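You operate a simulated robot arm through the tools that you are given. There is no shell and no other tool.

Carry out the task below with a simulated robot arm. There is one attempt and no reset: what you move stays moved.

TASK
Fetch the red corner cap and set it on the red dot pane. Open the lower green drawer, take the white cap on the top of the blue bench and put it away in the inside of the lower green drawer and shut the drawer again. Press the counter button two times. Fetch the silver strainer and set it on the top of the white counter. Take the yellow corner cap and put it on top of the white card on the top of the red table. Put the red hand brush on the top of the black table away on the shelf on the peg board. Open the caps drawer, put the brown cap on the top of the black table away in the inside of the caps drawer, then shut the drawer. Put the yellow pad in the left reach tray. Open the upper green drawer, take the brown pad from the inside of the red bin and leave it in the inside of the upper green drawer, then shut the drawer. Open the orange box lid. The order is free. Set down upright: silver strainer, yellow pad.

The check looks at the end state, three seconds after you hand in, the way a careful person would. Anything else that was tipped, shoved, dropped, spilled or broken makes it a failure. Lids that push on must go on centred and level and be pressed home; caps that screw on are set level and turned clockwise until they are tight.

THE ROBOT
A 6-joint arm with a four-finger gripper on a trunk, on a base that drives. Base frame: it is fixed to the floor where the robot stands at the start and does not move with it; the origin is under the middle of the robot, x ahead of it, y to its left, z up. Readings come in mm, rad, newtons and seconds.
With the tool pointing down near the work surface it reaches from about 300 to 700 mm from the robot's upright axis, wherever it stands. Its first joint turns from -2.897 to 2.897 rad. Places, roughly: brown cap (4x4x3 cm) [-3100, -3100, 800]; brown pad (6x5x2 cm) [-6000, 6400, 900]; caps drawer [5100, -200, 900]; counter button [200, -3600, 900]; inside of the caps drawer [5100, -200, 900]; inside of the lower green drawer [-5900, 6200, 500]; inside of the upper green drawer [-5900, 6200, 700]; lower green drawer [-5900, 6100, 500]; orange box lid [1300, 6100, 900]; reach tray (26x15 cm) [-5560, -3500, 860]; red corner cap (7x7x6 cm) [1100, -3200, 900]; red dot pane (20x15x1 cm) [4000, -1800, 900]; red hand brush (16x5x11 cm) [-2900, -3200, 800]; shelf on the peg board (58x15 cm) [-2780, -5020, 960]; silver strainer (6x6x9 cm) [600, -4400, 900]; top of the white counter [3700, -4600, 800]; upper green drawer [-5900, 6100, 700]; white cap (4x4x3 cm) [900, -3100, 900]; white card [-5500, -3250, 750]; yellow corner cap (7x7x6 cm) [-2200, -3600, 800]; yellow pad (6x6x6 cm) [-3200, -3700, 800]. Payload 3.43 kg.
The TCP is the grasp point between the finger pads, 30 mm short of the fingertips. In the tool frame z runs along the fingers and y along their closing line. The gripper opens to 120 mm. The gripper's body begins 85 mm behind the TCP.
Orientation is that of the tool frame in the base frame, as a unit quaternion [w, x, y, z]. With the fingers straight down and closing along the base's y, the tool's x points along the base's -x, its y along +y and its z along -z.

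THE INTERFACE
- The arm moves only by the tool step_arm. Its argument "commands" is a list of rows, each a list of 3 entries, a list of its own where there are three numbers: the turn, a rotation vector about the base's x, y, z in rad, then the shift along the base's x, y, z in mm, then the gripper command, from -1 (shut) to 1 (fully open), values between in proportion. In form: [[[wx, wy, wz], [tx, ty, tz], jaw], ...]. A call has 1 to 20 rows; each row is the pose to reach, as a shift and turn from the pose commanded when the call began. Rows are played at 5 a second. More than 50 mm and 0.15 rad between two rows, or a gripper value outside its range, and nothing of the call is played. A pose out of reach is approached as far as the arm can. The call stops where the force on the tool passes 40 N (or 10 N more than at its start, if that is more) or the arm is blocked; 0.2 s more then pass. Each finger halts on what it meets, pressing with about 22 N; the grip force reading is that of the motor and also rises with nothing between the fingers. The clock runs only during rows and for 0.2 s after the last one: add rows that repeat a pose to give the fingers time. The reply holds the time, the measured pose of the TCP, the force on the tool along the base axes, the opening and the grip force, in the units named above and with some noise, with the torque about the TCP (base axes, N m) and any sound that the robot's microphone picked up.
- Cameras (640 x 400 px; columns grow to the right, rows downward): "scene" is now at [63.2, 134.7, 1699.4]; the picture's right is [-0.06, -1.00, 0.00], its down [-0.65, 0.04, -0.76] and it looks along [0.75, -0.05, -0.65] (base axes); focal length 250 px, centre (320, 200). "wrist" rides on the gripper at [71, -17, -121] in the tool frame; the picture's right is [0.23, 0.97, 0.00], its down [-0.81, 0.19, -0.55] and it looks along [-0.54, 0.13, 0.83] (tool axes); focal length 275 px, centre (320, 200). There is no depth. A picture from a camera that has moved, and an enlarged one, comes with that camera's place and axes in the base frame and with its lens.
- capture(camera): a new picture of that camera. No time passes.
- raise_lower(by): slides the trunk up (or, below 0, down) by that many mm; the arm and the scene camera ride with it, the base frame stays. It gives what a move gives, with no picture.
- base_move(legs): drives the robot by 1 to 6 legs, each [ahead, left, turn to the left] in mm, mm and rad, along the robot's own axes; the way and the turn of a leg run together, so that a leg with both is an arc; at most 1500 mm and 3.142 rad a leg. The arm and the cameras ride along, it lands a little off, and it stops where it bumps. It gives what a move gives.
- pan_tilt(pan, tilt): turns the head with the scene camera to pan (to the left, within 2.094 rad either way) and tilt (down, from -0.506 to 1.204), counted from straight ahead of the robot. It gives what a move gives.
- inspect(camera, box): a new picture of the part [left, top, right, bottom] of that camera's present view, enlarged. No time passes.
- job_done(): hands the job in; it is judged then, once.

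Nothing tells you exact positions but the pictures and the camera data. Unless the task says otherwise, let go and move clear before handing in.

The tools are called after "Request:" as name(argument=value, ...) on one line, values as JSON. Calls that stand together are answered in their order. step_arm: Moves the arm, as the interface text tells. Its arguments: {"type":"object","properties":{"commands":{"type":"array","items":{"type":"array"}}},"required":["commands"]} The other tools are called the same way: raise_lower (by) slides the trunk up or down; base_move (legs) drives the base; pan_tilt (pan, tilt) turns the head that bears the scene camera; capture (camera) takes a picture; inspect (camera, box) takes an enlarged picture of a part of a camera's view; job_done () hands the job in.

At the start:

```text
t: 0.0
ee_pos: [456.9, 157.8, 1165.8]
tool_rot: [0.001, 0.0, 1.0, 0.0]
ft_force: [-0.8, 0.5, 0.5]
ft_torque: [-0.01, 0.02, 0.01]
opening: 120.1
finger_force: 0.0
trunk travel left (down, up): [-200.0, 240.0]
robot x, y, heading: [-2.1, -1.8, -0.003]
head pan, tilt: [-0.061, 0.714]
```

scene: 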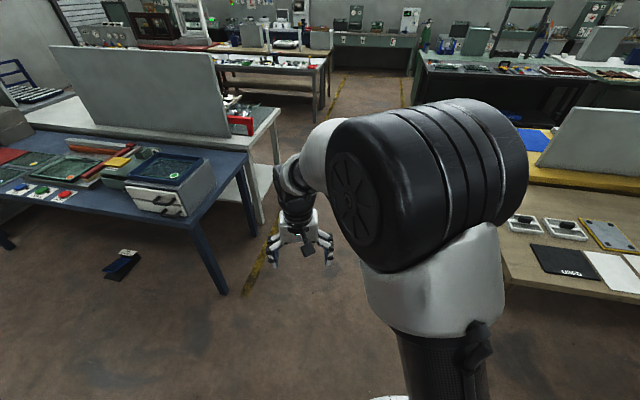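
wrist: 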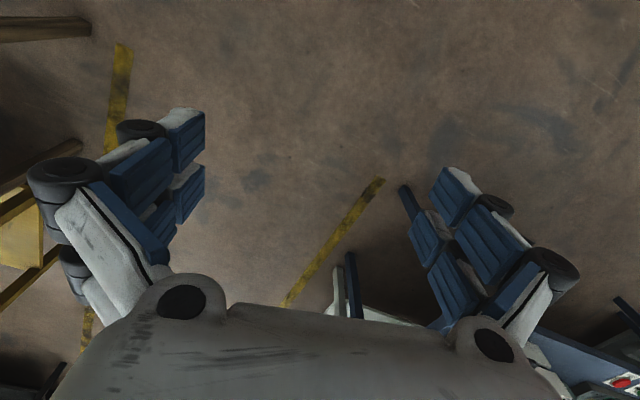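

I see a workshop with several benches around me; the places I need are several metres away in all directions. I start by looking around with the head camera before driving.

Request:
pan_tilt(pan=-1.2, tilt=0.35)

Request:
capture(camera="scene")

Request:
pan_tilt(pan=-2.09, tilt=0.35)

Request:
capture(camera="scene")

Request:
pan_tilt(pan=0, tilt=0.35)

Request:
capture(camera="scene")

Request:
pan_tilt(pan=1.2, tilt=0.35)

Request:
capture(camera="scene")

Request:
pan_tilt(pan=2.09, tilt=0.35)

Request:
capture(camera="scene")

```text
t: 1.4
ee_pos: [456.1, 158.0, 1163.3]
tool_rot: [0.0, 0.0, 1.0, 0.0]
ft_force: [0.5, 0.2, -0.3]
ft_torque: [-0.02, -0.01, -0.02]
opening: 119.9
finger_force: 0.0
trunk travel left (down, up): [-200.0, 240.0]
robot x, y, heading: [-2.7, -1.1, -0.001]
head pan, tilt: [-1.201, 0.351]
```

```text
taken
camera scene: at [12.7, 53.1, 1731.9], right [-0.93, -0.36, 0.0], down [-0.12, 0.32, -0.94], along [0.34, -0.88, -0.34], focal length 250 px, centre (320, 200)
```

scene: 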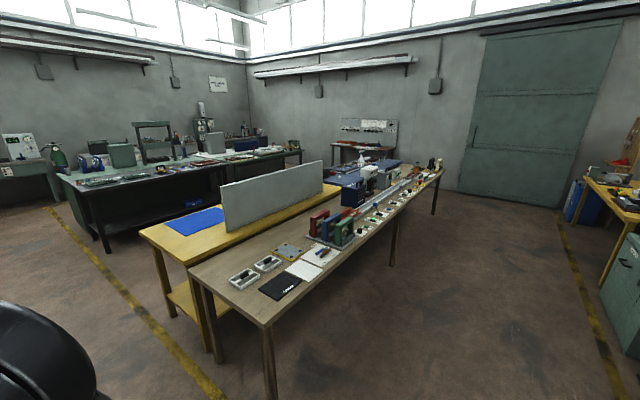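

```text
t: 2.5
ee_pos: [455.8, 158.0, 1165.5]
tool_rot: [-0.001, -0.001, 1.0, 0.0]
ft_force: [-1.2, 0.6, -0.6]
ft_torque: [-0.02, 0.01, 0.0]
opening: 120.2
finger_force: 0.0
trunk travel left (down, up): [-200.0, 240.0]
robot x, y, heading: [-2.8, 0.9, 0.0]
head pan, tilt: [-2.089, 0.351]
```

```text
taken
camera scene: at [-67.1, 59.0, 1731.9], right [-0.87, 0.49, 0.0], down [0.17, 0.3, -0.94], along [-0.46, -0.82, -0.34], focal length 250 px, centre (320, 200)
```

scene: 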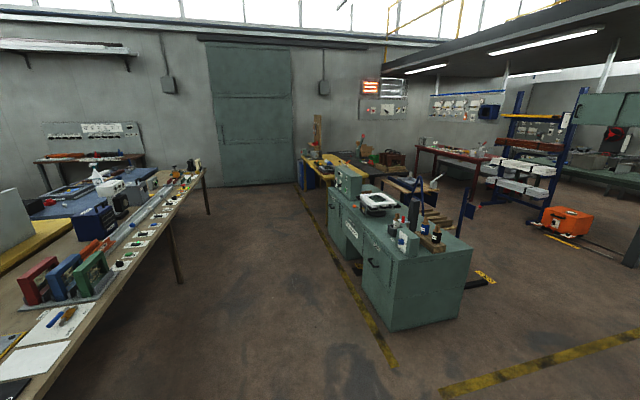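

```text
t: 4.5
ee_pos: [456.1, 158.6, 1165.0]
tool_rot: [0.0, 0.0, 1.0, 0.0]
ft_force: [0.7, -0.8, 0.3]
ft_torque: [0.0, -0.01, -0.01]
opening: 120.2
finger_force: 0.2
trunk travel left (down, up): [-200.0, 240.0]
robot x, y, heading: [-3.0, -0.8, 0.002]
head pan, tilt: [0.0, 0.351]
```

```text
taken
camera scene: at [72.0, 139.8, 1731.9], right [0.0, -1.0, 0.0], down [-0.34, 0.0, -0.94], along [0.94, 0.0, -0.34], focal length 250 px, centre (320, 200)
```

scene: 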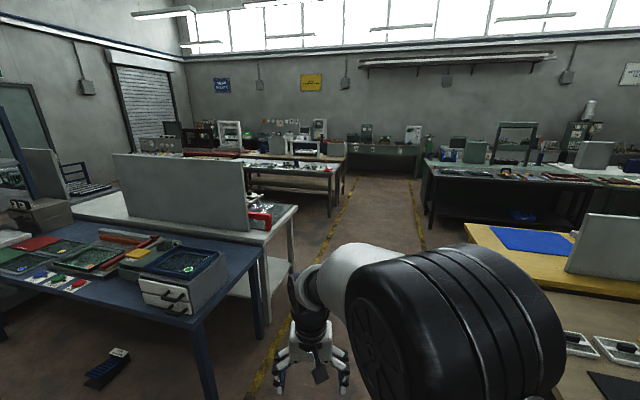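

```text
t: 5.9
ee_pos: [457.2, 157.4, 1165.8]
tool_rot: [0.0, 0.0, 1.0, 0.001]
ft_force: [0.3, 0.5, -0.1]
ft_torque: [0.01, -0.01, -0.01]
opening: 120.0
finger_force: 0.0
trunk travel left (down, up): [-200.0, 240.0]
robot x, y, heading: [-2.7, -2.6, -0.001]
head pan, tilt: [1.201, 0.351]
```

```text
taken
camera scene: at [12.7, 226.7, 1731.9], right [0.93, -0.36, 0.0], down [-0.12, -0.32, -0.94], along [0.34, 0.88, -0.34], focal length 250 px, centre (320, 200)
```

scene: 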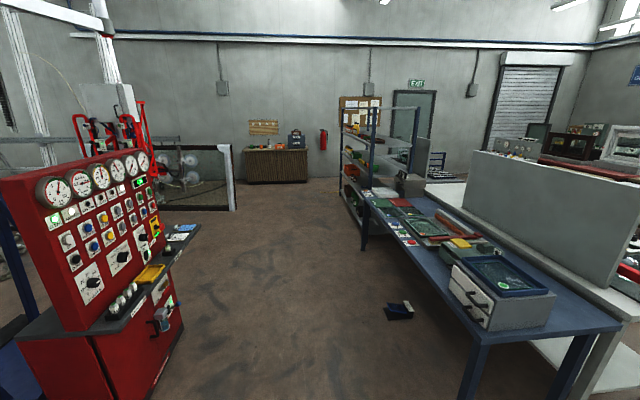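

```text
t: 7.1
ee_pos: [456.0, 158.0, 1164.5]
tool_rot: [0.0, 0.0, 1.0, 0.0]
ft_force: [-0.5, -1.4, 0.3]
ft_torque: [-0.01, 0.02, 0.0]
opening: 119.9
finger_force: 0.1
trunk travel left (down, up): [-200.0, 240.0]
robot x, y, heading: [-0.7, -0.3, 0.004]
head pan, tilt: [2.089, 0.351]
```

```text
taken
camera scene: at [-67.1, 220.8, 1731.9], right [0.87, 0.49, 0.0], down [0.17, -0.3, -0.94], along [-0.46, 0.82, -0.34], focal length 250 px, centre (320, 200)
```

scene: 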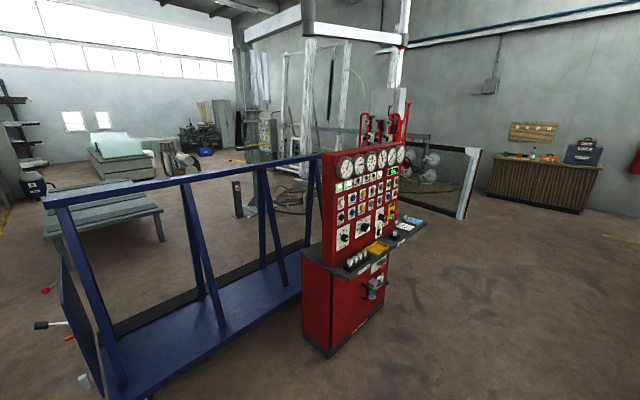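

The room is turned about −0.19 rad against my base frame; the blue bench lies behind the wooden/yellow tables and is best reached from the aisle between it and the dark-green table. I drive into that aisle first and look.

Request:
base_move(legs=[[0, 0, -0.19], [1400, 0, 0], [1200, 0, 0], [0, 0, -1.57]])

Request:
pan_tilt(pan=0.0, tilt=0.4)

Request:
capture(camera="scene")

Request:
pan_tilt(pan=-0.8, tilt=0.4)

Request:
capture(camera="scene")

Request:
pan_tilt(pan=0.9, tilt=0.4)

Request:
capture(camera="scene")

Request:
pan_tilt(pan=1.9, tilt=0.35)

Request:
capture(camera="scene")

```text
t: 24.3
ee_pos: [2610.5, -973.5, 1166.2]
tool_rot: [0.0, 0.768, 0.641, 0.0]
ft_force: [-0.1, -0.8, 0.2]
ft_torque: [-0.04, 0.02, 0.0]
opening: 119.9
finger_force: 0.1
trunk travel left (down, up): [-200.0, 240.0]
robot x, y, heading: [2535.5, -496.7, -1.75]
head pan, tilt: [2.089, 0.351]
```

```text
t: 26.3
ee_pos: [2610.4, -973.9, 1165.2]
tool_rot: [0.001, 0.768, 0.64, 0.0]
ft_force: [-0.2, 0.3, 0.4]
ft_torque: [0.0, -0.03, 0.03]
opening: 119.7
finger_force: 0.1
trunk travel left (down, up): [-200.0, 240.0]
robot x, y, heading: [2534.0, -498.0, -1.751]
head pan, tilt: [0.0, 0.4]
```

```text
taken
camera scene: at [2659.7, -592.4, 1727.4], right [-0.98, 0.18, 0.0], down [0.07, 0.38, -0.92], along [-0.17, -0.91, -0.39], focal length 250 px, centre (320, 200)
```

scene: 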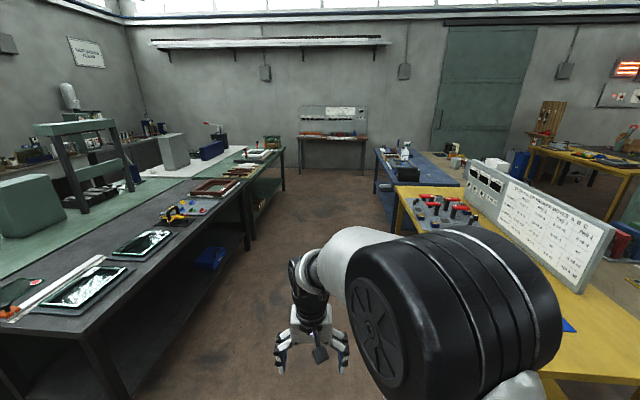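

```text
t: 27.4
ee_pos: [2608.3, -973.4, 1165.1]
tool_rot: [0.0, 0.769, 0.64, 0.0]
ft_force: [0.0, 0.0, 0.0]
ft_torque: [-0.03, -0.03, 0.01]
opening: 120.1
finger_force: 0.1
trunk travel left (down, up): [-200.0, 240.0]
robot x, y, heading: [2536.5, -495.2, -1.753]
head pan, tilt: [-0.799, 0.4]
```

```text
taken
camera scene: at [2599.5, -552.9, 1727.4], right [-0.56, 0.83, 0.0], down [0.32, 0.22, -0.92], along [-0.77, -0.51, -0.39], focal length 250 px, centre (320, 200)
```

scene: 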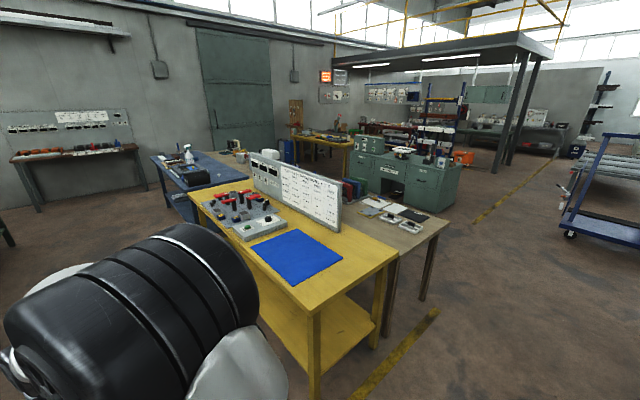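

```text
t: 29.1
ee_pos: [2609.1, -972.8, 1164.5]
tool_rot: [-0.001, 0.768, 0.64, -0.001]
ft_force: [-0.2, 0.0, -0.3]
ft_torque: [0.02, 0.02, 0.01]
opening: 119.9
finger_force: 0.1
trunk travel left (down, up): [-200.0, 240.0]
robot x, y, heading: [2536.1, -497.4, -1.752]
head pan, tilt: [0.901, 0.4]
```

```text
taken
camera scene: at [2737.3, -571.1, 1727.4], right [-0.75, -0.66, 0.0], down [-0.26, 0.29, -0.92], along [0.61, -0.69, -0.39], focal length 250 px, centre (320, 200)
```

scene: 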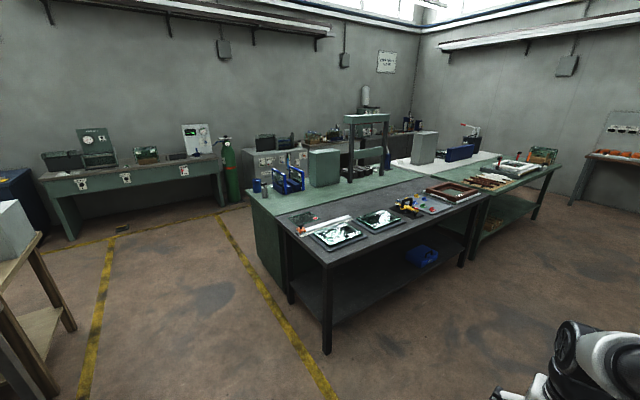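

```text
t: 30.4
ee_pos: [2609.5, -972.9, 1165.6]
tool_rot: [-0.001, 0.768, 0.64, 0.0]
ft_force: [-0.5, 0.7, 0.9]
ft_torque: [0.0, -0.01, -0.02]
opening: 120.0
finger_force: 0.0
trunk travel left (down, up): [-200.0, 240.0]
robot x, y, heading: [2534.9, -496.1, -1.75]
head pan, tilt: [1.901, 0.351]
```

```text
taken
camera scene: at [2768.5, -487.7, 1731.9], right [0.15, -0.99, 0.0], down [-0.34, -0.05, -0.94], along [0.93, 0.14, -0.34], focal length 250 px, centre (320, 200)
```

scene: 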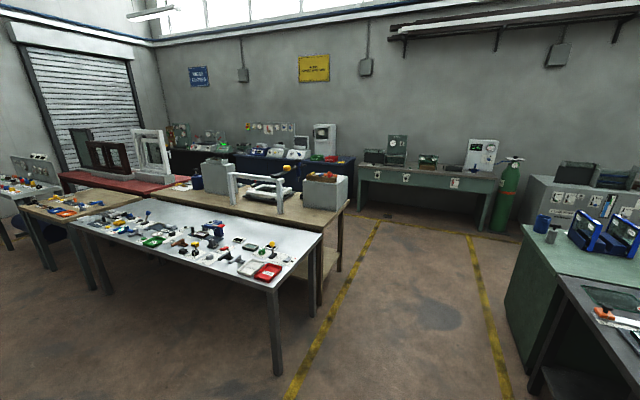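

The aisle is wide and clear, with the blue bench on the right past the yellow table. I drive along the aisle and turn to face the blue bench.

Request:
base_move(legs=[[1450, 0, 0], [1400, 0, 0], [0, 0, -1.57]])

Request:
pan_tilt(pan=0.5, tilt=0.6)

Request:
capture(camera="scene")

Request:
pan_tilt(pan=-0.5, tilt=0.6)

Request:
capture(camera="scene")

Request:
pan_tilt(pan=1.3, tilt=0.5)

Request:
capture(camera="scene")

```text
t: 48.0
ee_pos: [1543.6, -3380.3, 1165.6]
tool_rot: [0.0, 0.997, -0.081, 0.001]
ft_force: [-0.3, -0.7, -0.1]
ft_torque: [0.01, -0.02, 0.01]
opening: 120.2
finger_force: 0.0
trunk travel left (down, up): [-200.0, 240.0]
robot x, y, heading: [2016.5, -3297.7, 2.982]
head pan, tilt: [1.901, 0.351]
```

```text
t: 49.5
ee_pos: [1542.7, -3379.8, 1165.3]
tool_rot: [0.0, 0.997, -0.081, -0.001]
ft_force: [-0.2, 0.9, -0.1]
ft_torque: [-0.03, 0.02, -0.01]
opening: 120.1
finger_force: 0.0
trunk travel left (down, up): [-200.0, 240.0]
robot x, y, heading: [2018.9, -3298.4, 2.978]
head pan, tilt: [0.499, 0.6]
```

```text
taken
camera scene: at [1930.5, -3468.9, 1709.1], right [-0.33, 0.94, 0.0], down [0.53, 0.19, -0.83], along [-0.78, -0.27, -0.56], focal length 250 px, centre (320, 200)
```

scene: 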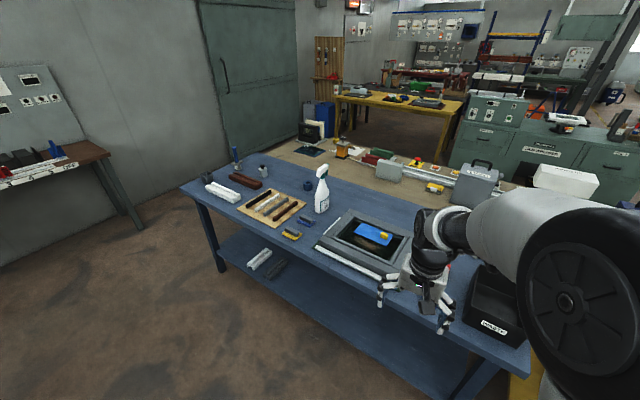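

```text
t: 50.8
ee_pos: [1540.8, -3380.6, 1165.2]
tool_rot: [0.0, 0.997, -0.081, 0.0]
ft_force: [0.8, 0.2, -0.5]
ft_torque: [-0.02, -0.03, 0.01]
opening: 120.0
finger_force: 0.2
trunk travel left (down, up): [-200.0, 240.0]
robot x, y, heading: [2021.1, -3298.1, 2.979]
head pan, tilt: [-0.499, 0.6]
```

```text
taken
camera scene: at [1944.1, -3385.3, 1709.1], right [0.61, 0.79, 0.0], down [0.45, -0.35, -0.83], along [-0.65, 0.51, -0.56], focal length 250 px, centre (320, 200)
```

scene: 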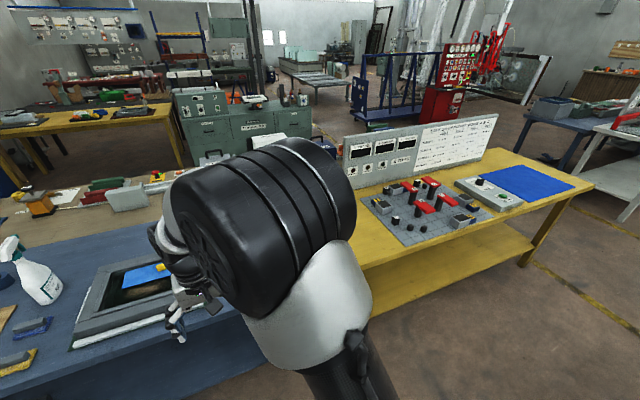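

```text
t: 52.6
ee_pos: [1541.5, -3381.3, 1164.9]
tool_rot: [0.0, 0.997, -0.081, 0.0]
ft_force: [0.1, -0.1, -0.5]
ft_torque: [0.03, 0.01, -0.02]
opening: 119.8
finger_force: 0.0
trunk travel left (down, up): [-200.0, 240.0]
robot x, y, heading: [2018.1, -3298.7, 2.981]
head pan, tilt: [1.3, 0.499]
```

```text
taken
camera scene: at [1975.6, -3522.1, 1718.2], right [-0.91, 0.42, 0.0], down [0.2, 0.43, -0.88], along [-0.37, -0.8, -0.48], focal length 250 px, centre (320, 200)
```

scene: 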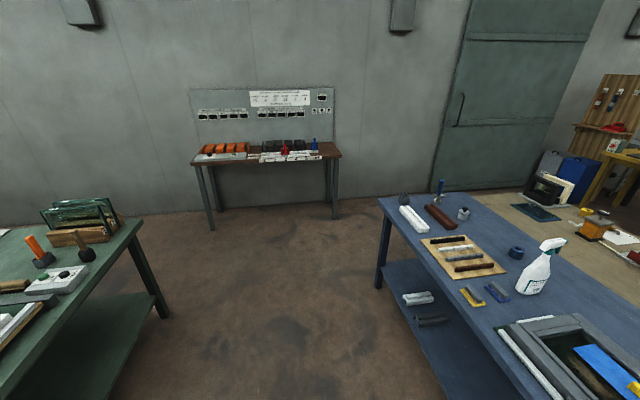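

The silver strainer seems to be the small metal cup at the far corner of the blue bench; the red and white caps are hidden behind my arm. I take a wrist picture and look more closely.

Request:
capture(camera="wrist")

Request:
pan_tilt(pan=0.5, tilt=0.7)

Request:
inspect(camera="scene", box=[160, 60, 560, 310])

```text
taken
camera wrist: at [1616.0, -3376.7, 1286.0], right [0.07, -1.0, 0.0], down [-0.83, -0.06, 0.55], along [-0.55, -0.04, -0.83], focal length 275 px, centre (320, 200)
```

wrist: 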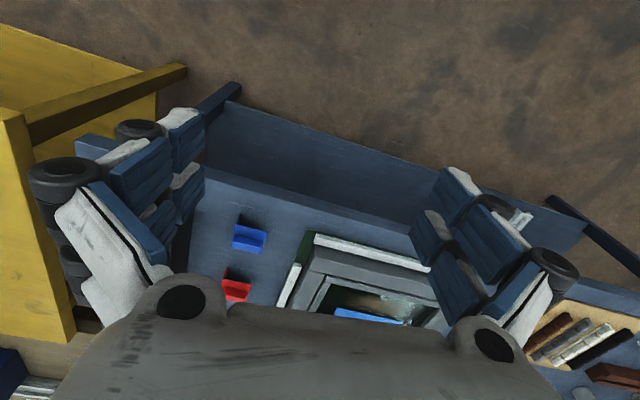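

```text
t: 53.7
ee_pos: [1541.6, -3380.3, 1165.2]
tool_rot: [0.0, 0.997, -0.081, 0.0]
ft_force: [0.0, 0.6, -0.7]
ft_torque: [0.01, 0.02, 0.01]
opening: 120.1
finger_force: 0.1
trunk travel left (down, up): [-200.0, 240.0]
robot x, y, heading: [2018.2, -3298.6, 2.98]
head pan, tilt: [0.499, 0.7]
```

```text
1.60 times, centred on (360, 185) of scene
camera zoom: at [1933.7, -3467.7, 1700.5], right [-0.33, 0.94, 0.0], down [0.61, 0.21, -0.77], along [-0.72, -0.25, -0.64], focal length 400 px, centre (256, 224)
```

zoom: 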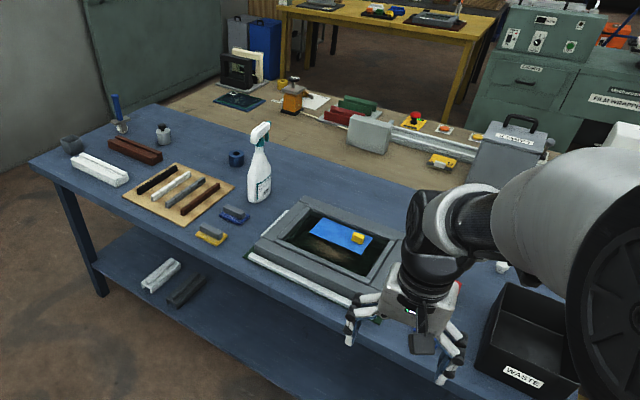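

The red corner cap shows at about (1125,−3230) in the wrist view, and the white cap further in at about (970,−3075). I check how close my base is to the bench by looking down.

Request:
pan_tilt(pan=0.45, tilt=1.2)

Request:
capture(camera="scene")

Request:
pan_tilt(pan=-0.9, tilt=1.1)

Request:
capture(camera="scene")

```text
t: 54.6
ee_pos: [1542.1, -3380.0, 1165.5]
tool_rot: [0.0, 0.997, -0.081, 0.0]
ft_force: [-0.3, -0.4, 0.7]
ft_torque: [-0.01, 0.02, -0.03]
opening: 119.9
finger_force: 0.2
trunk travel left (down, up): [-200.0, 240.0]
robot x, y, heading: [2017.6, -3301.2, 2.979]
head pan, tilt: [0.45, 1.201]
```

```text
taken
camera scene: at [1960.2, -3455.5, 1664.6], right [-0.28, 0.96, 0.0], down [0.89, 0.26, -0.36], along [-0.35, -0.1, -0.93], focal length 250 px, centre (320, 200)
```

scene: 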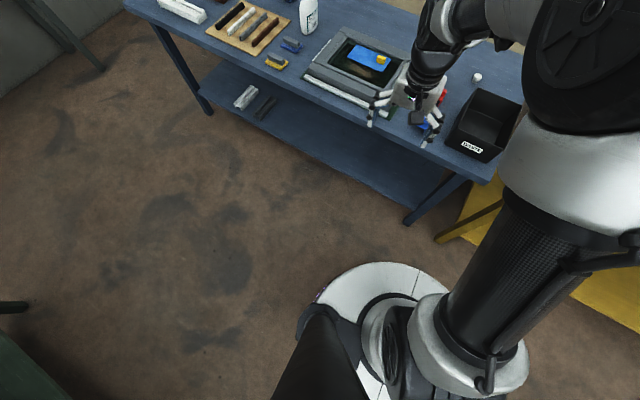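

```text
t: 56.1
ee_pos: [1541.9, -3379.3, 1165.3]
tool_rot: [0.0, 0.997, -0.081, 0.0]
ft_force: [-0.6, -0.4, -0.1]
ft_torque: [0.01, 0.0, 0.01]
opening: 119.9
finger_force: 0.1
trunk travel left (down, up): [-200.0, 240.0]
robot x, y, heading: [2019.7, -3297.6, 2.978]
head pan, tilt: [-0.901, 1.1]
```

```text
taken
camera scene: at [1983.1, -3384.4, 1670.5], right [0.87, 0.49, 0.0], down [0.43, -0.78, -0.45], along [-0.22, 0.4, -0.89], focal length 250 px, centre (320, 200)
```

scene: 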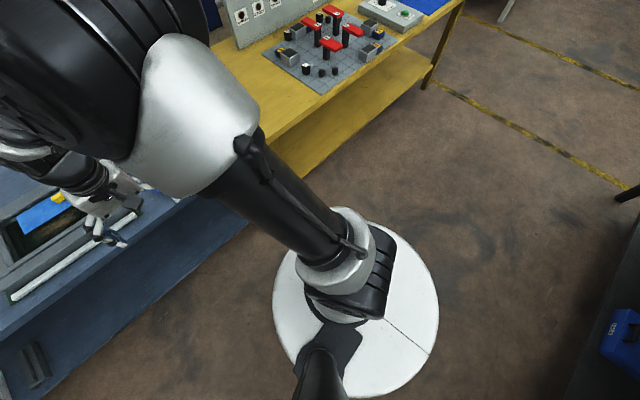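

The bench edge is about 630 mm ahead of my axis and the red cap sits roughly 250 mm in from the edge. I move about 300 mm closer and look with the wrist camera.

Request:
base_move(legs=[[300, 0, 0]])

Request:
capture(camera="wrist")

Request:
pan_tilt(pan=0.6, tilt=1.0)

Request:
capture(camera="scene")

```text
t: 58.2
ee_pos: [1239.4, -3332.6, 1165.8]
tool_rot: [0.0, 0.997, -0.079, 0.0]
ft_force: [0.8, 0.4, -0.4]
ft_torque: [0.0, -0.01, 0.03]
opening: 120.0
finger_force: 0.0
trunk travel left (down, up): [-200.0, 240.0]
robot x, y, heading: [1712.7, -3252.5, 2.985]
head pan, tilt: [-0.901, 1.1]
```

```text
taken
camera wrist: at [1313.3, -3328.5, 1285.7], right [0.07, -1.0, 0.0], down [-0.83, -0.06, 0.55], along [-0.55, -0.04, -0.83], focal length 275 px, centre (320, 200)
```

wrist: 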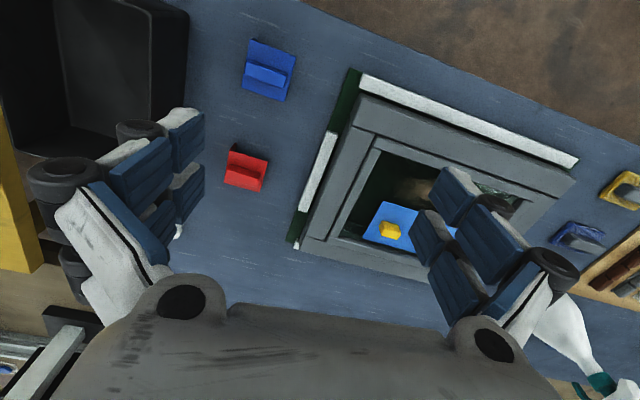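

```text
t: 59.8
ee_pos: [1240.5, -3333.1, 1164.4]
tool_rot: [0.0, 0.997, -0.08, -0.001]
ft_force: [-0.9, -0.4, -0.6]
ft_torque: [0.01, 0.01, -0.02]
opening: 119.9
finger_force: 0.0
trunk travel left (down, up): [-200.0, 240.0]
robot x, y, heading: [1714.5, -3251.6, 2.983]
head pan, tilt: [0.6, 1.0]
```

```text
taken
camera scene: at [1649.0, -3420.1, 1677.1], right [-0.43, 0.9, 0.0], down [0.76, 0.36, -0.54], along [-0.49, -0.23, -0.84], focal length 250 px, centre (320, 200)
```

scene: 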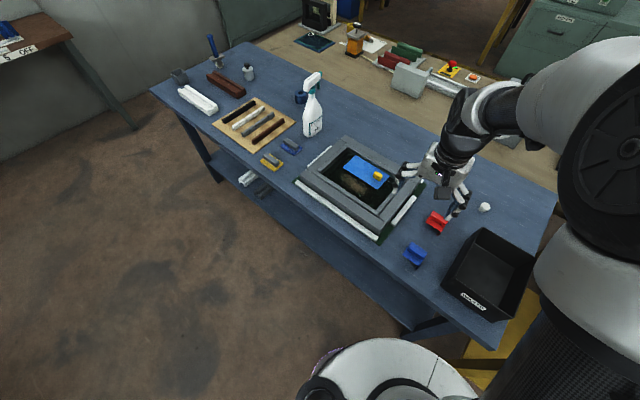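

The red corner cap is now clearly visible in the wrist view between the bin and the tray. I zoom on it to understand its shape.

Request:
inspect(camera="wrist", box=[160, 20, 360, 220])

Request:
inspect(camera="scene", box=[380, 150, 540, 290])

```text
2.00 times, centred on (260, 120) of wrist
camera zoom: at [1314.0, -3328.6, 1286.0], right [0.07, -1.0, 0.0], down [-0.83, -0.06, 0.55], along [-0.55, -0.04, -0.83], focal length 551 px, centre (440, 360)
```

zoom: 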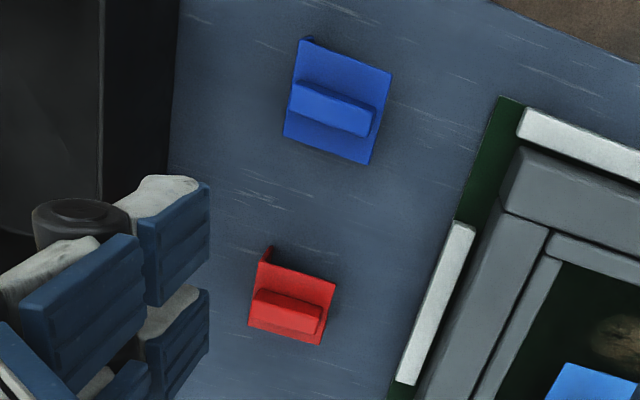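

```text
2.86 times, centred on (460, 220) of scene
camera zoom: at [1649.0, -3420.1, 1677.1], right [-0.43, 0.9, 0.0], down [0.76, 0.36, -0.54], along [-0.49, -0.23, -0.84], focal length 715 px, centre (-80, 143)
```

zoom: 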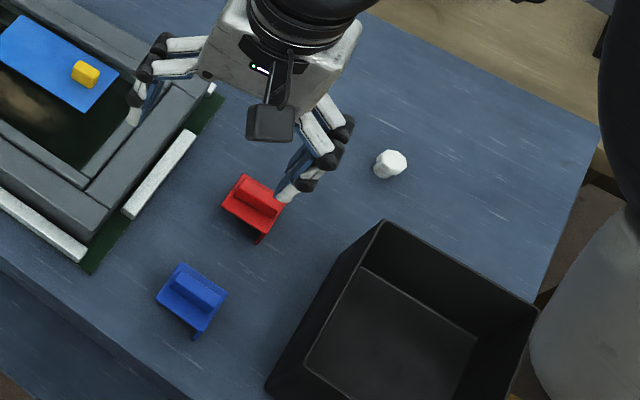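

The cap is a small plate with a ridge handle running roughly along y (turned by 0.345 rad), centred near (1103,−3226). I'll bring the gripper above it, turned so the fingers close across the ridge.

Request:
step_arm(commands=[[[0, 0, 0.14], [-14, 11, 0], 0.5], [[0, 0, 0.28], [-28, 22, 0], 0.2], [[0, 0, 0.42], [-42, 33, 0], 0], [[0, 0, 0.56], [-56, 44, 0], 0], [[0, 0, 0.7], [-70, 55, 0], 0], [[0, 0, 0.84], [-84, 66, -20], 0], [[0, 0, 0.98], [-98, 77, -40], 0], [[0, 0, 1.12], [-112, 88, -60], 0], [[0, 0, 1.26], [-126, 99, -80], 0], [[0, 0, 1.385], [-136.5, 106.5, -100], 0], [[0, 0, 1.385], [-136.5, 106.5, -120], 0], [[0, 0, 1.385], [-136.5, 106.5, -120], 0]])

Request:
capture(camera="wrist")

Request:
capture(camera="scene")

```text
t: 62.4
ee_pos: [1102.4, -3226.3, 1045.2]
tool_rot: [0.0, 0.818, 0.575, 0.0]
ft_force: [-0.6, -0.4, -0.1]
ft_torque: [0.0, 0.0, -0.01]
opening: 60.4
finger_force: 0.1
trunk travel left (down, up): [-200.0, 240.0]
robot x, y, heading: [1715.0, -3253.4, 2.985]
head pan, tilt: [0.6, 1.0]
```

```text
taken
camera wrist: at [1111.3, -3154.7, 1166.1], right [0.99, -0.11, 0.0], down [-0.09, -0.83, 0.55], along [-0.06, -0.55, -0.83], focal length 275 px, centre (320, 200)
```

wrist: 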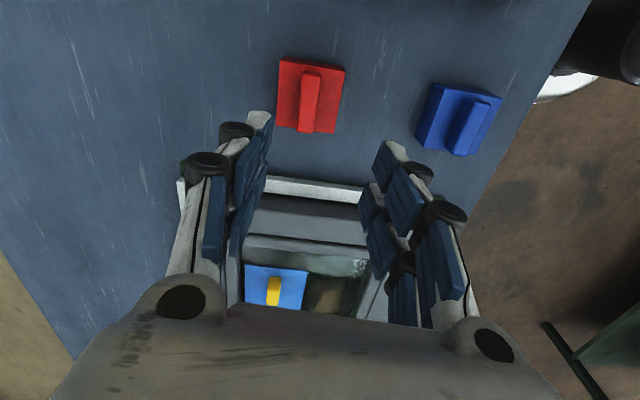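

```text
taken
camera scene: at [1649.1, -3420.2, 1677.1], right [-0.43, 0.9, 0.0], down [0.76, 0.36, -0.54], along [-0.49, -0.23, -0.84], focal length 250 px, centre (320, 200)
```

scene: 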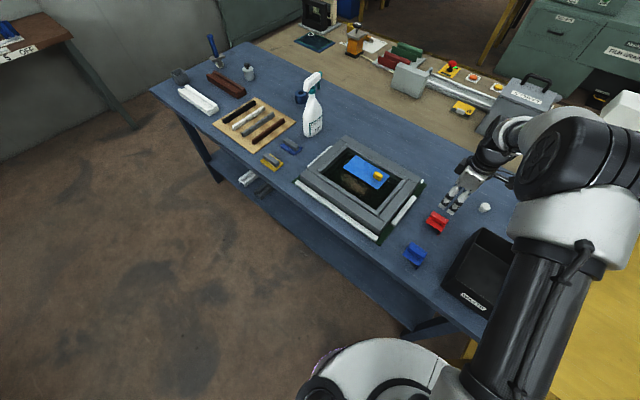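

Request:
inspect(camera="wrist", box=[240, 40, 400, 140])

Request:
inspect(camera="scene", box=[380, 150, 540, 290])

```text
4.00 times, centred on (320, 90) of wrist
camera zoom: at [1111.3, -3154.7, 1166.1], right [0.99, -0.11, 0.0], down [-0.09, -0.83, 0.55], along [-0.06, -0.55, -0.83], focal length 1101 px, centre (320, 640)
```

zoom: 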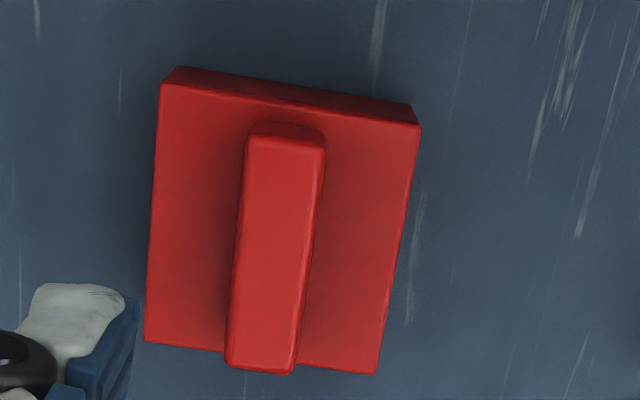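

```text
2.86 times, centred on (460, 220) of scene
camera zoom: at [1649.1, -3420.2, 1677.1], right [-0.43, 0.9, 0.0], down [0.76, 0.36, -0.54], along [-0.49, -0.23, -0.84], focal length 715 px, centre (-80, 143)
```

zoom: 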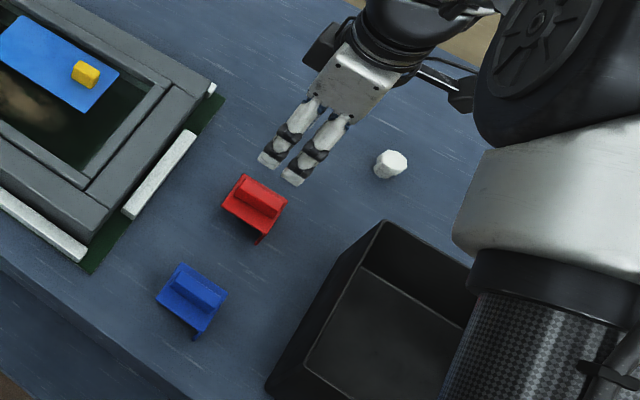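

Triangulating, the ridge top is at z≈895 with its centre near (1093,−3221) and it is about 16 mm thick. I fine-align, descend so the tips just clear the plate, and close.

Request:
step_arm(commands=[[[0, 0, 0.088], [-9, 5, 0], -0.25], [[0, 0, 0.088], [-9, 5, -40], -0.25], [[0, 0, 0.088], [-9, 5, -80], -0.25], [[0, 0, 0.088], [-9, 5, -110], -0.25], [[0, 0, 0.088], [-9, 5, -125], -0.25], [[0, 0, 0.088], [-9, 5, -135], -0.25], [[0, 0, 0.088], [-9, 5, -139], -0.25], [[0, 0, 0.088], [-9, 5, -139], -0.25]])

Request:
inspect(camera="wrist", box=[160, 20, 480, 220])

Request:
inspect(camera="scene", box=[380, 150, 540, 290])

```text
t: 64.2
ee_pos: [1090.9, -3222.1, 913.3]
tool_rot: [-0.004, 0.792, 0.61, -0.004]
ft_force: [1.1, -1.6, 20.3]
ft_torque: [0.28, -0.52, -0.22]
opening: 29.8
finger_force: 9.6
trunk travel left (down, up): [-200.0, 240.0]
robot x, y, heading: [1712.8, -3251.6, 2.981]
head pan, tilt: [0.6, 1.0]
stopped in row 8: the force on the tool passed its limit at 43 N (the readings are from after the stop); the commanded pose is now the measured one
```

```text
2.00 times, centred on (320, 120) of wrist
camera zoom: at [1095.6, -3149.1, 1034.4], right [1.0, -0.03, -0.01], down [-0.01, -0.83, 0.55], along [-0.02, -0.55, -0.83], focal length 551 px, centre (320, 360)
```

zoom: 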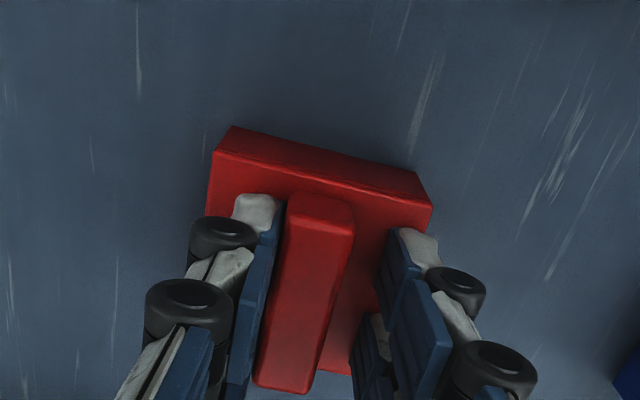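

```text
2.86 times, centred on (460, 220) of scene
camera zoom: at [1651.4, -3420.5, 1677.2], right [-0.43, 0.9, 0.0], down [0.76, 0.36, -0.54], along [-0.49, -0.23, -0.84], focal length 715 px, centre (-80, 143)
```

zoom: 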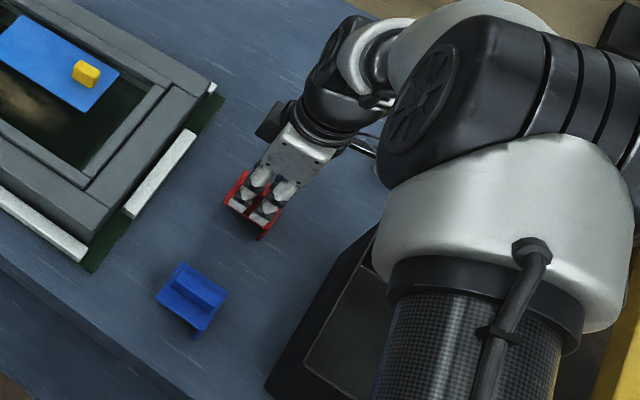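

The tips touched the plate at TCP z≈913. I back off a few millimetres and close on the ridge.

Request:
step_arm(commands=[[[0, 0, 0], [1, 0, 4], -0.4], [[0, 0, 0], [1, 0, 4], -1], [[0, 0, 0], [1, 0, 4], -1], [[0, 0, 0], [1, 0, 4], -1], [[0, 0, 0], [1, 0, 4], -1], [[0, 0, 0], [1, 0, 4], -1]])

Request:
inspect(camera="wrist", box=[160, 20, 480, 220])

```text
t: 65.6
ee_pos: [1093.7, -3221.9, 913.7]
tool_rot: [-0.001, 0.792, 0.611, -0.003]
ft_force: [-0.1, -0.3, 0.3]
ft_torque: [-0.02, 0.02, 0.01]
opening: 17.3
finger_force: 21.7
trunk travel left (down, up): [-200.0, 240.0]
robot x, y, heading: [1711.5, -3248.2, 2.987]
head pan, tilt: [0.6, 1.0]
```

```text
2.00 times, centred on (320, 120) of wrist
camera zoom: at [1096.4, -3149.0, 1034.6], right [1.0, -0.03, -0.01], down [-0.02, -0.83, 0.55], along [-0.02, -0.55, -0.83], focal length 551 px, centre (320, 360)
```

zoom: 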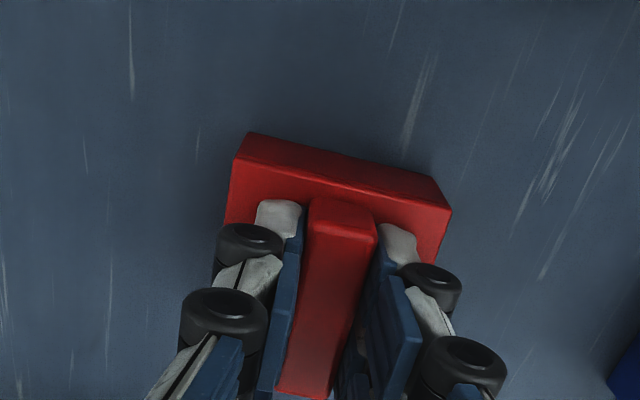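

Gripped at 17 mm. I lift it straight up and check.

Request:
step_arm(commands=[[[0, 0, 0], [0, 0, 15], -1], [[0, 0, 0], [0, 0, 40], -1], [[0, 0, 0], [0, 0, 80], -1], [[0, 0, 0], [0, 0, 120], -1], [[0, 0, 0], [0, 0, 160], -1], [[0, 0, 0], [0, 0, 200], -1], [[0, 0, 0], [40, 0, 230], -1], [[0, 0, 0], [80, 0, 250], -1], [[0, 0, 0], [120, 0, 250], -1], [[0, 0, 0], [150, 0, 250], -1]])

Request:
capture(camera="wrist")

Request:
capture(camera="scene")

```text
t: 67.8
ee_pos: [1241.6, -3221.6, 1164.8]
tool_rot: [-0.002, 0.792, 0.611, -0.004]
ft_force: [-0.3, -0.3, -0.4]
ft_torque: [0.02, 0.01, -0.03]
opening: 17.4
finger_force: 22.2
trunk travel left (down, up): [-200.0, 240.0]
robot x, y, heading: [1714.3, -3245.7, 2.978]
head pan, tilt: [0.6, 1.0]
```

```text
taken
camera wrist: at [1245.8, -3149.8, 1285.8], right [1.0, -0.02, -0.01], down [-0.02, -0.83, 0.55], along [-0.02, -0.55, -0.83], focal length 275 px, centre (320, 200)
```

wrist: 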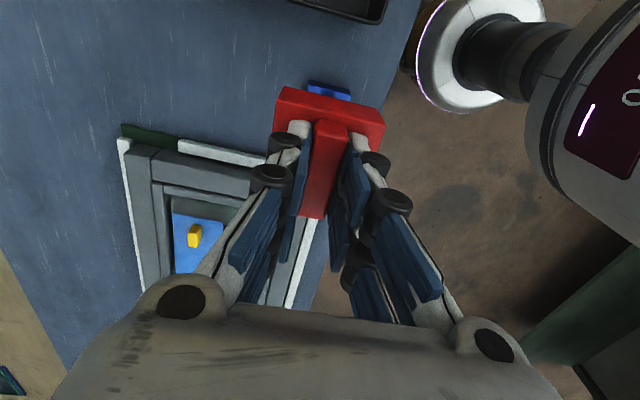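

```text
taken
camera scene: at [1650.0, -3420.3, 1677.1], right [-0.43, 0.9, 0.0], down [0.76, 0.36, -0.54], along [-0.49, -0.23, -0.84], focal length 250 px, centre (320, 200)
```

scene: 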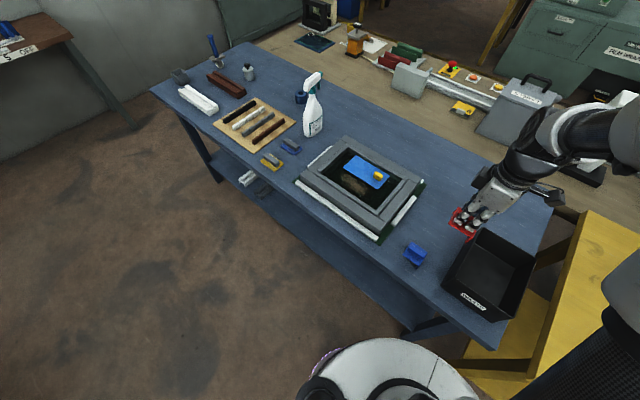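

The red cap is held securely. Now I back out of the bench, turn up the aisle and drive to the end of the black table where the red dot pane lies.

Request:
base_move(legs=[[-700, 0, 0], [0, 0, -1.62], [1450, 0, 0], [1450, 0, 0]])

Request:
pan_tilt(pan=-1.3, tilt=0.6)

Request:
capture(camera="scene")

Request:
pan_tilt(pan=-0.4, tilt=0.6)

Request:
capture(camera="scene")

```text
t: 89.2
ee_pos: [3199.2, -84.3, 1164.3]
tool_rot: [-0.002, 0.984, -0.177, 0.0]
ft_force: [-0.2, -0.4, -0.8]
ft_torque: [0.02, 0.02, 0.01]
opening: 17.5
finger_force: 22.4
trunk travel left (down, up): [-200.0, 240.0]
robot x, y, heading: [3124.1, -554.3, 1.308]
head pan, tilt: [0.6, 1.0]
```

```text
t: 91.1
ee_pos: [3199.2, -84.1, 1164.5]
tool_rot: [-0.002, 0.984, -0.177, -0.001]
ft_force: [0.7, -0.1, 0.3]
ft_torque: [0.02, -0.03, 0.01]
opening: 17.2
finger_force: 22.4
trunk travel left (down, up): [-200.0, 240.0]
robot x, y, heading: [3123.4, -551.8, 1.315]
head pan, tilt: [-1.3, 0.6]
```

```text
taken
camera scene: at [3071.8, -536.2, 1709.1], right [0.01, -1.0, 0.0], down [-0.56, -0.01, -0.83], along [0.82, 0.01, -0.57], focal length 250 px, centre (320, 200)
```

scene: 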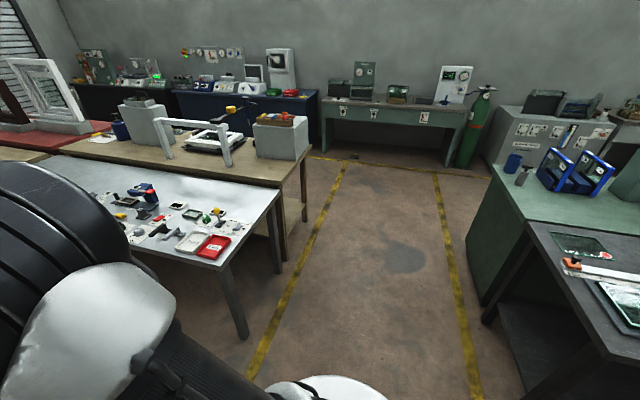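

```text
t: 92.3
ee_pos: [3199.7, -84.1, 1165.2]
tool_rot: [-0.003, 0.984, -0.179, -0.001]
ft_force: [-0.9, -0.5, -1.0]
ft_torque: [0.0, 0.03, 0.0]
opening: 17.3
finger_force: 22.3
trunk travel left (down, up): [-200.0, 240.0]
robot x, y, heading: [3128.5, -555.1, 1.314]
head pan, tilt: [-0.4, 0.6]
```

```text
taken
camera scene: at [3037.7, -467.4, 1709.1], right [0.79, -0.61, 0.0], down [-0.35, -0.45, -0.83], along [0.51, 0.65, -0.56], focal length 250 px, centre (320, 200)
```

scene: 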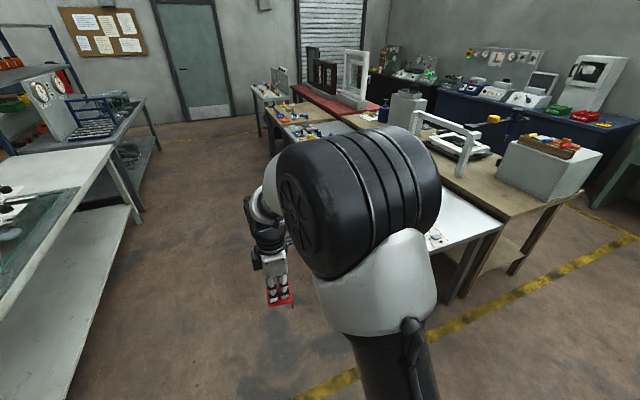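

The floor lines give a room rotation of −0.26 rad. The red dot pane lies about 150 mm inside the end edge of the black table; I drive down the corridor and face that end.

Request:
base_move(legs=[[0, 0, -1.575], [1110, 0, 0], [0, 0, -1.571], [250, 0, 0]])

Request:
pan_tilt(pan=0.4, tilt=0.9)

Request:
capture(camera="scene")

Request:
capture(camera="wrist")

```text
t: 107.1
ee_pos: [4004.5, -1579.5, 1164.9]
tool_rot: [0.0, 0.199, 0.98, -0.002]
ft_force: [-0.1, -0.1, -0.8]
ft_torque: [0.0, -0.02, -0.03]
opening: 17.6
finger_force: 22.2
trunk travel left (down, up): [-200.0, 240.0]
robot x, y, heading: [4098.5, -1114.9, -1.877]
head pan, tilt: [-0.4, 0.6]
```

```text
t: 108.2
ee_pos: [4005.3, -1578.2, 1164.3]
tool_rot: [0.0, 0.199, 0.98, -0.003]
ft_force: [-0.2, 0.6, -1.3]
ft_torque: [0.02, 0.0, -0.01]
opening: 17.5
finger_force: 22.4
trunk travel left (down, up): [-200.0, 240.0]
robot x, y, heading: [4098.1, -1116.6, -1.875]
head pan, tilt: [0.4, 0.901]
```

```text
taken
camera scene: at [4244.4, -1210.8, 1684.4], right [-1.0, -0.1, 0.0], down [-0.08, 0.78, -0.62], along [0.06, -0.62, -0.78], focal length 250 px, centre (320, 200)
```

scene: 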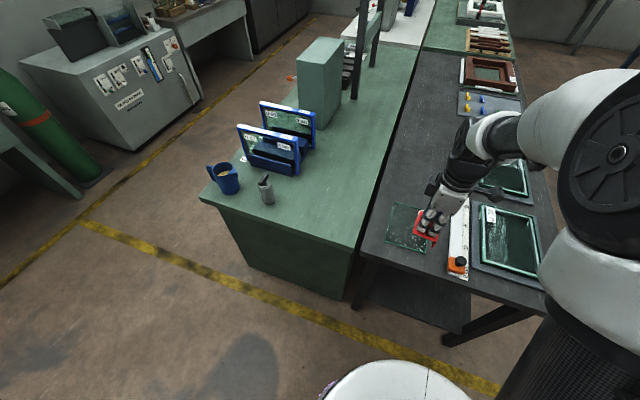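

```text
taken
camera wrist: at [3933.2, -1567.3, 1285.5], right [0.17, 0.99, -0.01], down [0.82, -0.14, 0.55], along [0.54, -0.1, -0.83], focal length 275 px, centre (320, 200)
```

wrist: 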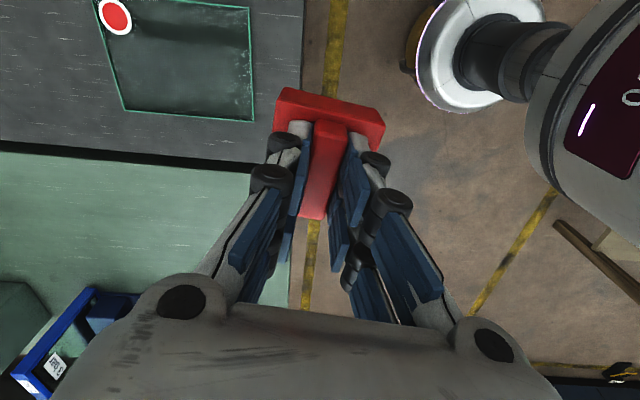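

The glass pane with the red dot is visible, centred near (3950,−1773), long side along the room's y. I drive 190 mm closer so the cap is about above it.

Request:
base_move(legs=[[190, 0, 0]])

Request:
capture(camera="wrist")

Request:
pan_tilt(pan=0.3, tilt=0.95)

Request:
inspect(camera="scene", box=[300, 100, 500, 300])

```text
t: 109.8
ee_pos: [3946.3, -1758.1, 1165.4]
tool_rot: [0.001, 0.2, 0.98, -0.003]
ft_force: [-0.3, 0.0, -0.3]
ft_torque: [0.03, -0.01, 0.0]
opening: 17.6
finger_force: 22.3
trunk travel left (down, up): [-200.0, 240.0]
robot x, y, heading: [4045.4, -1291.9, -1.877]
head pan, tilt: [0.4, 0.901]
```

```text
taken
camera wrist: at [3875.9, -1747.6, 1285.0], right [0.17, 0.99, 0.0], down [0.82, -0.14, 0.55], along [0.54, -0.1, -0.83], focal length 275 px, centre (320, 200)
```

wrist: 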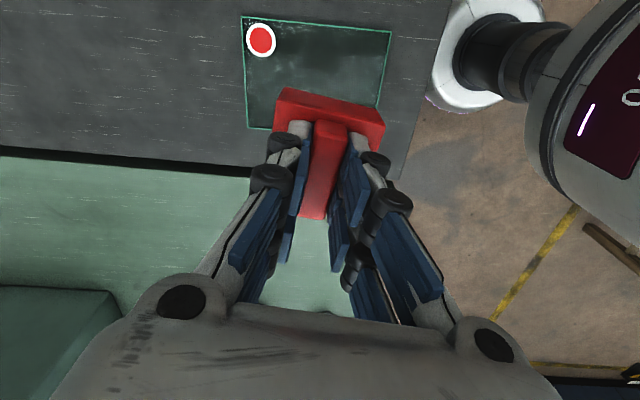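

```text
t: 110.5
ee_pos: [3947.7, -1757.3, 1164.6]
tool_rot: [0.0, 0.199, 0.98, -0.003]
ft_force: [-0.1, 0.4, 0.3]
ft_torque: [0.01, -0.02, 0.01]
opening: 17.1
finger_force: 21.9
trunk travel left (down, up): [-200.0, 240.0]
robot x, y, heading: [4039.5, -1291.4, -1.874]
head pan, tilt: [0.3, 0.949]
```

```text
2.00 times, centred on (400, 200) of scene
camera zoom: at [4180.9, -1388.1, 1680.7], right [-1.0, 0.0, 0.0], down [0.0, 0.81, -0.58], along [0.0, -0.58, -0.81], focal length 500 px, centre (160, 200)
```

zoom: 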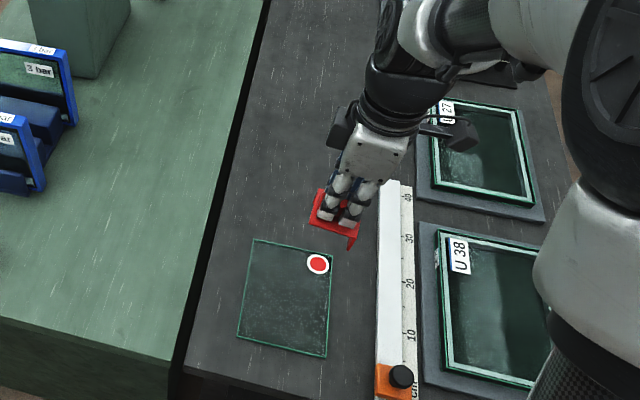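

Pane top is at z≈853, centre (3952,−1773). I align the cap with the pane and lower it toward the glass.

Request:
step_arm(commands=[[[0, 0, 0.07], [3, -7, -30], -1], [[0, 0, 0.14], [5, -15, -60], -1], [[0, 0, 0.14], [5, -15, -100], -1], [[0, 0, 0.14], [5, -15, -140], -1], [[0, 0, 0.14], [5, -15, -175], -1], [[0, 0, 0.14], [5, -15, -200], -1], [[0, 0, 0.14], [5, -15, -215], -1], [[0, 0, 0.14], [5, -15, -215], -1]])

Request:
inspect(camera="scene", box=[350, 150, 470, 270])

Request:
capture(camera="wrist")

```text
t: 112.2
ee_pos: [3952.1, -1774.1, 950.0]
tool_rot: [0.001, 0.131, 0.991, -0.003]
ft_force: [1.7, 0.2, 0.3]
ft_torque: [0.05, -0.01, -0.04]
opening: 17.4
finger_force: 22.2
trunk travel left (down, up): [-200.0, 240.0]
robot x, y, heading: [4040.5, -1287.6, -1.878]
head pan, tilt: [0.3, 0.949]
```

```text
3.33 times, centred on (410, 210) of scene
camera zoom: at [4180.7, -1388.2, 1680.8], right [-1.0, 0.0, 0.0], down [0.0, 0.81, -0.58], along [0.0, -0.58, -0.81], focal length 834 px, centre (20, 167)
```

zoom: 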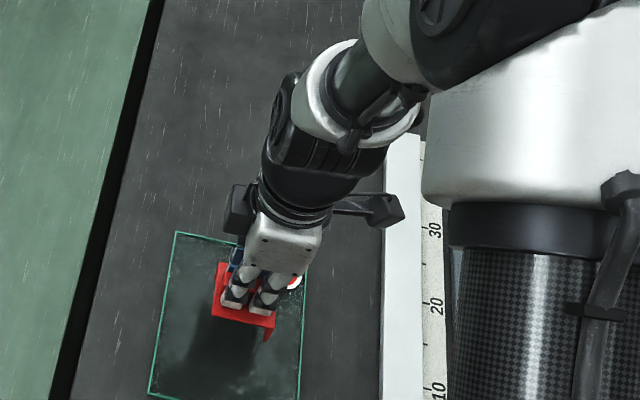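

```text
taken
camera wrist: at [3879.7, -1771.7, 1070.4], right [0.03, 1.0, -0.01], down [0.83, -0.02, 0.55], along [0.55, -0.02, -0.83], focal length 275 px, centre (320, 200)
```

wrist: 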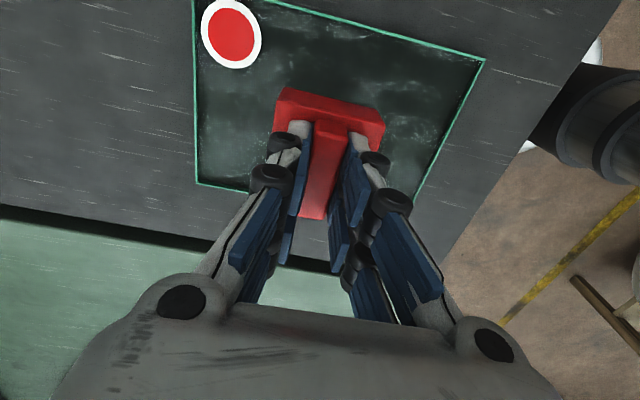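

Centred over the pane. I lower gently.

Request:
step_arm(commands=[[[0, 0, 0], [0, 0, -4], -1], [[0, 0, 0], [0, 0, -8], -1], [[0, 0, 0], [0, 0, -12], -1], [[0, 0, 0], [0, 0, -14], -1], [[0, 0, 0], [0, 0, -16], -1], [[0, 0, 0], [0, 0, -16], -1]])

```text
t: 113.7
ee_pos: [3952.0, -1772.2, 933.3]
tool_rot: [0.0, 0.131, 0.991, -0.003]
ft_force: [-0.3, 0.2, 0.1]
ft_torque: [-0.02, 0.02, 0.0]
opening: 17.3
finger_force: 22.2
trunk travel left (down, up): [-200.0, 240.0]
robot x, y, heading: [4043.4, -1291.9, -1.876]
head pan, tilt: [0.3, 0.949]
```

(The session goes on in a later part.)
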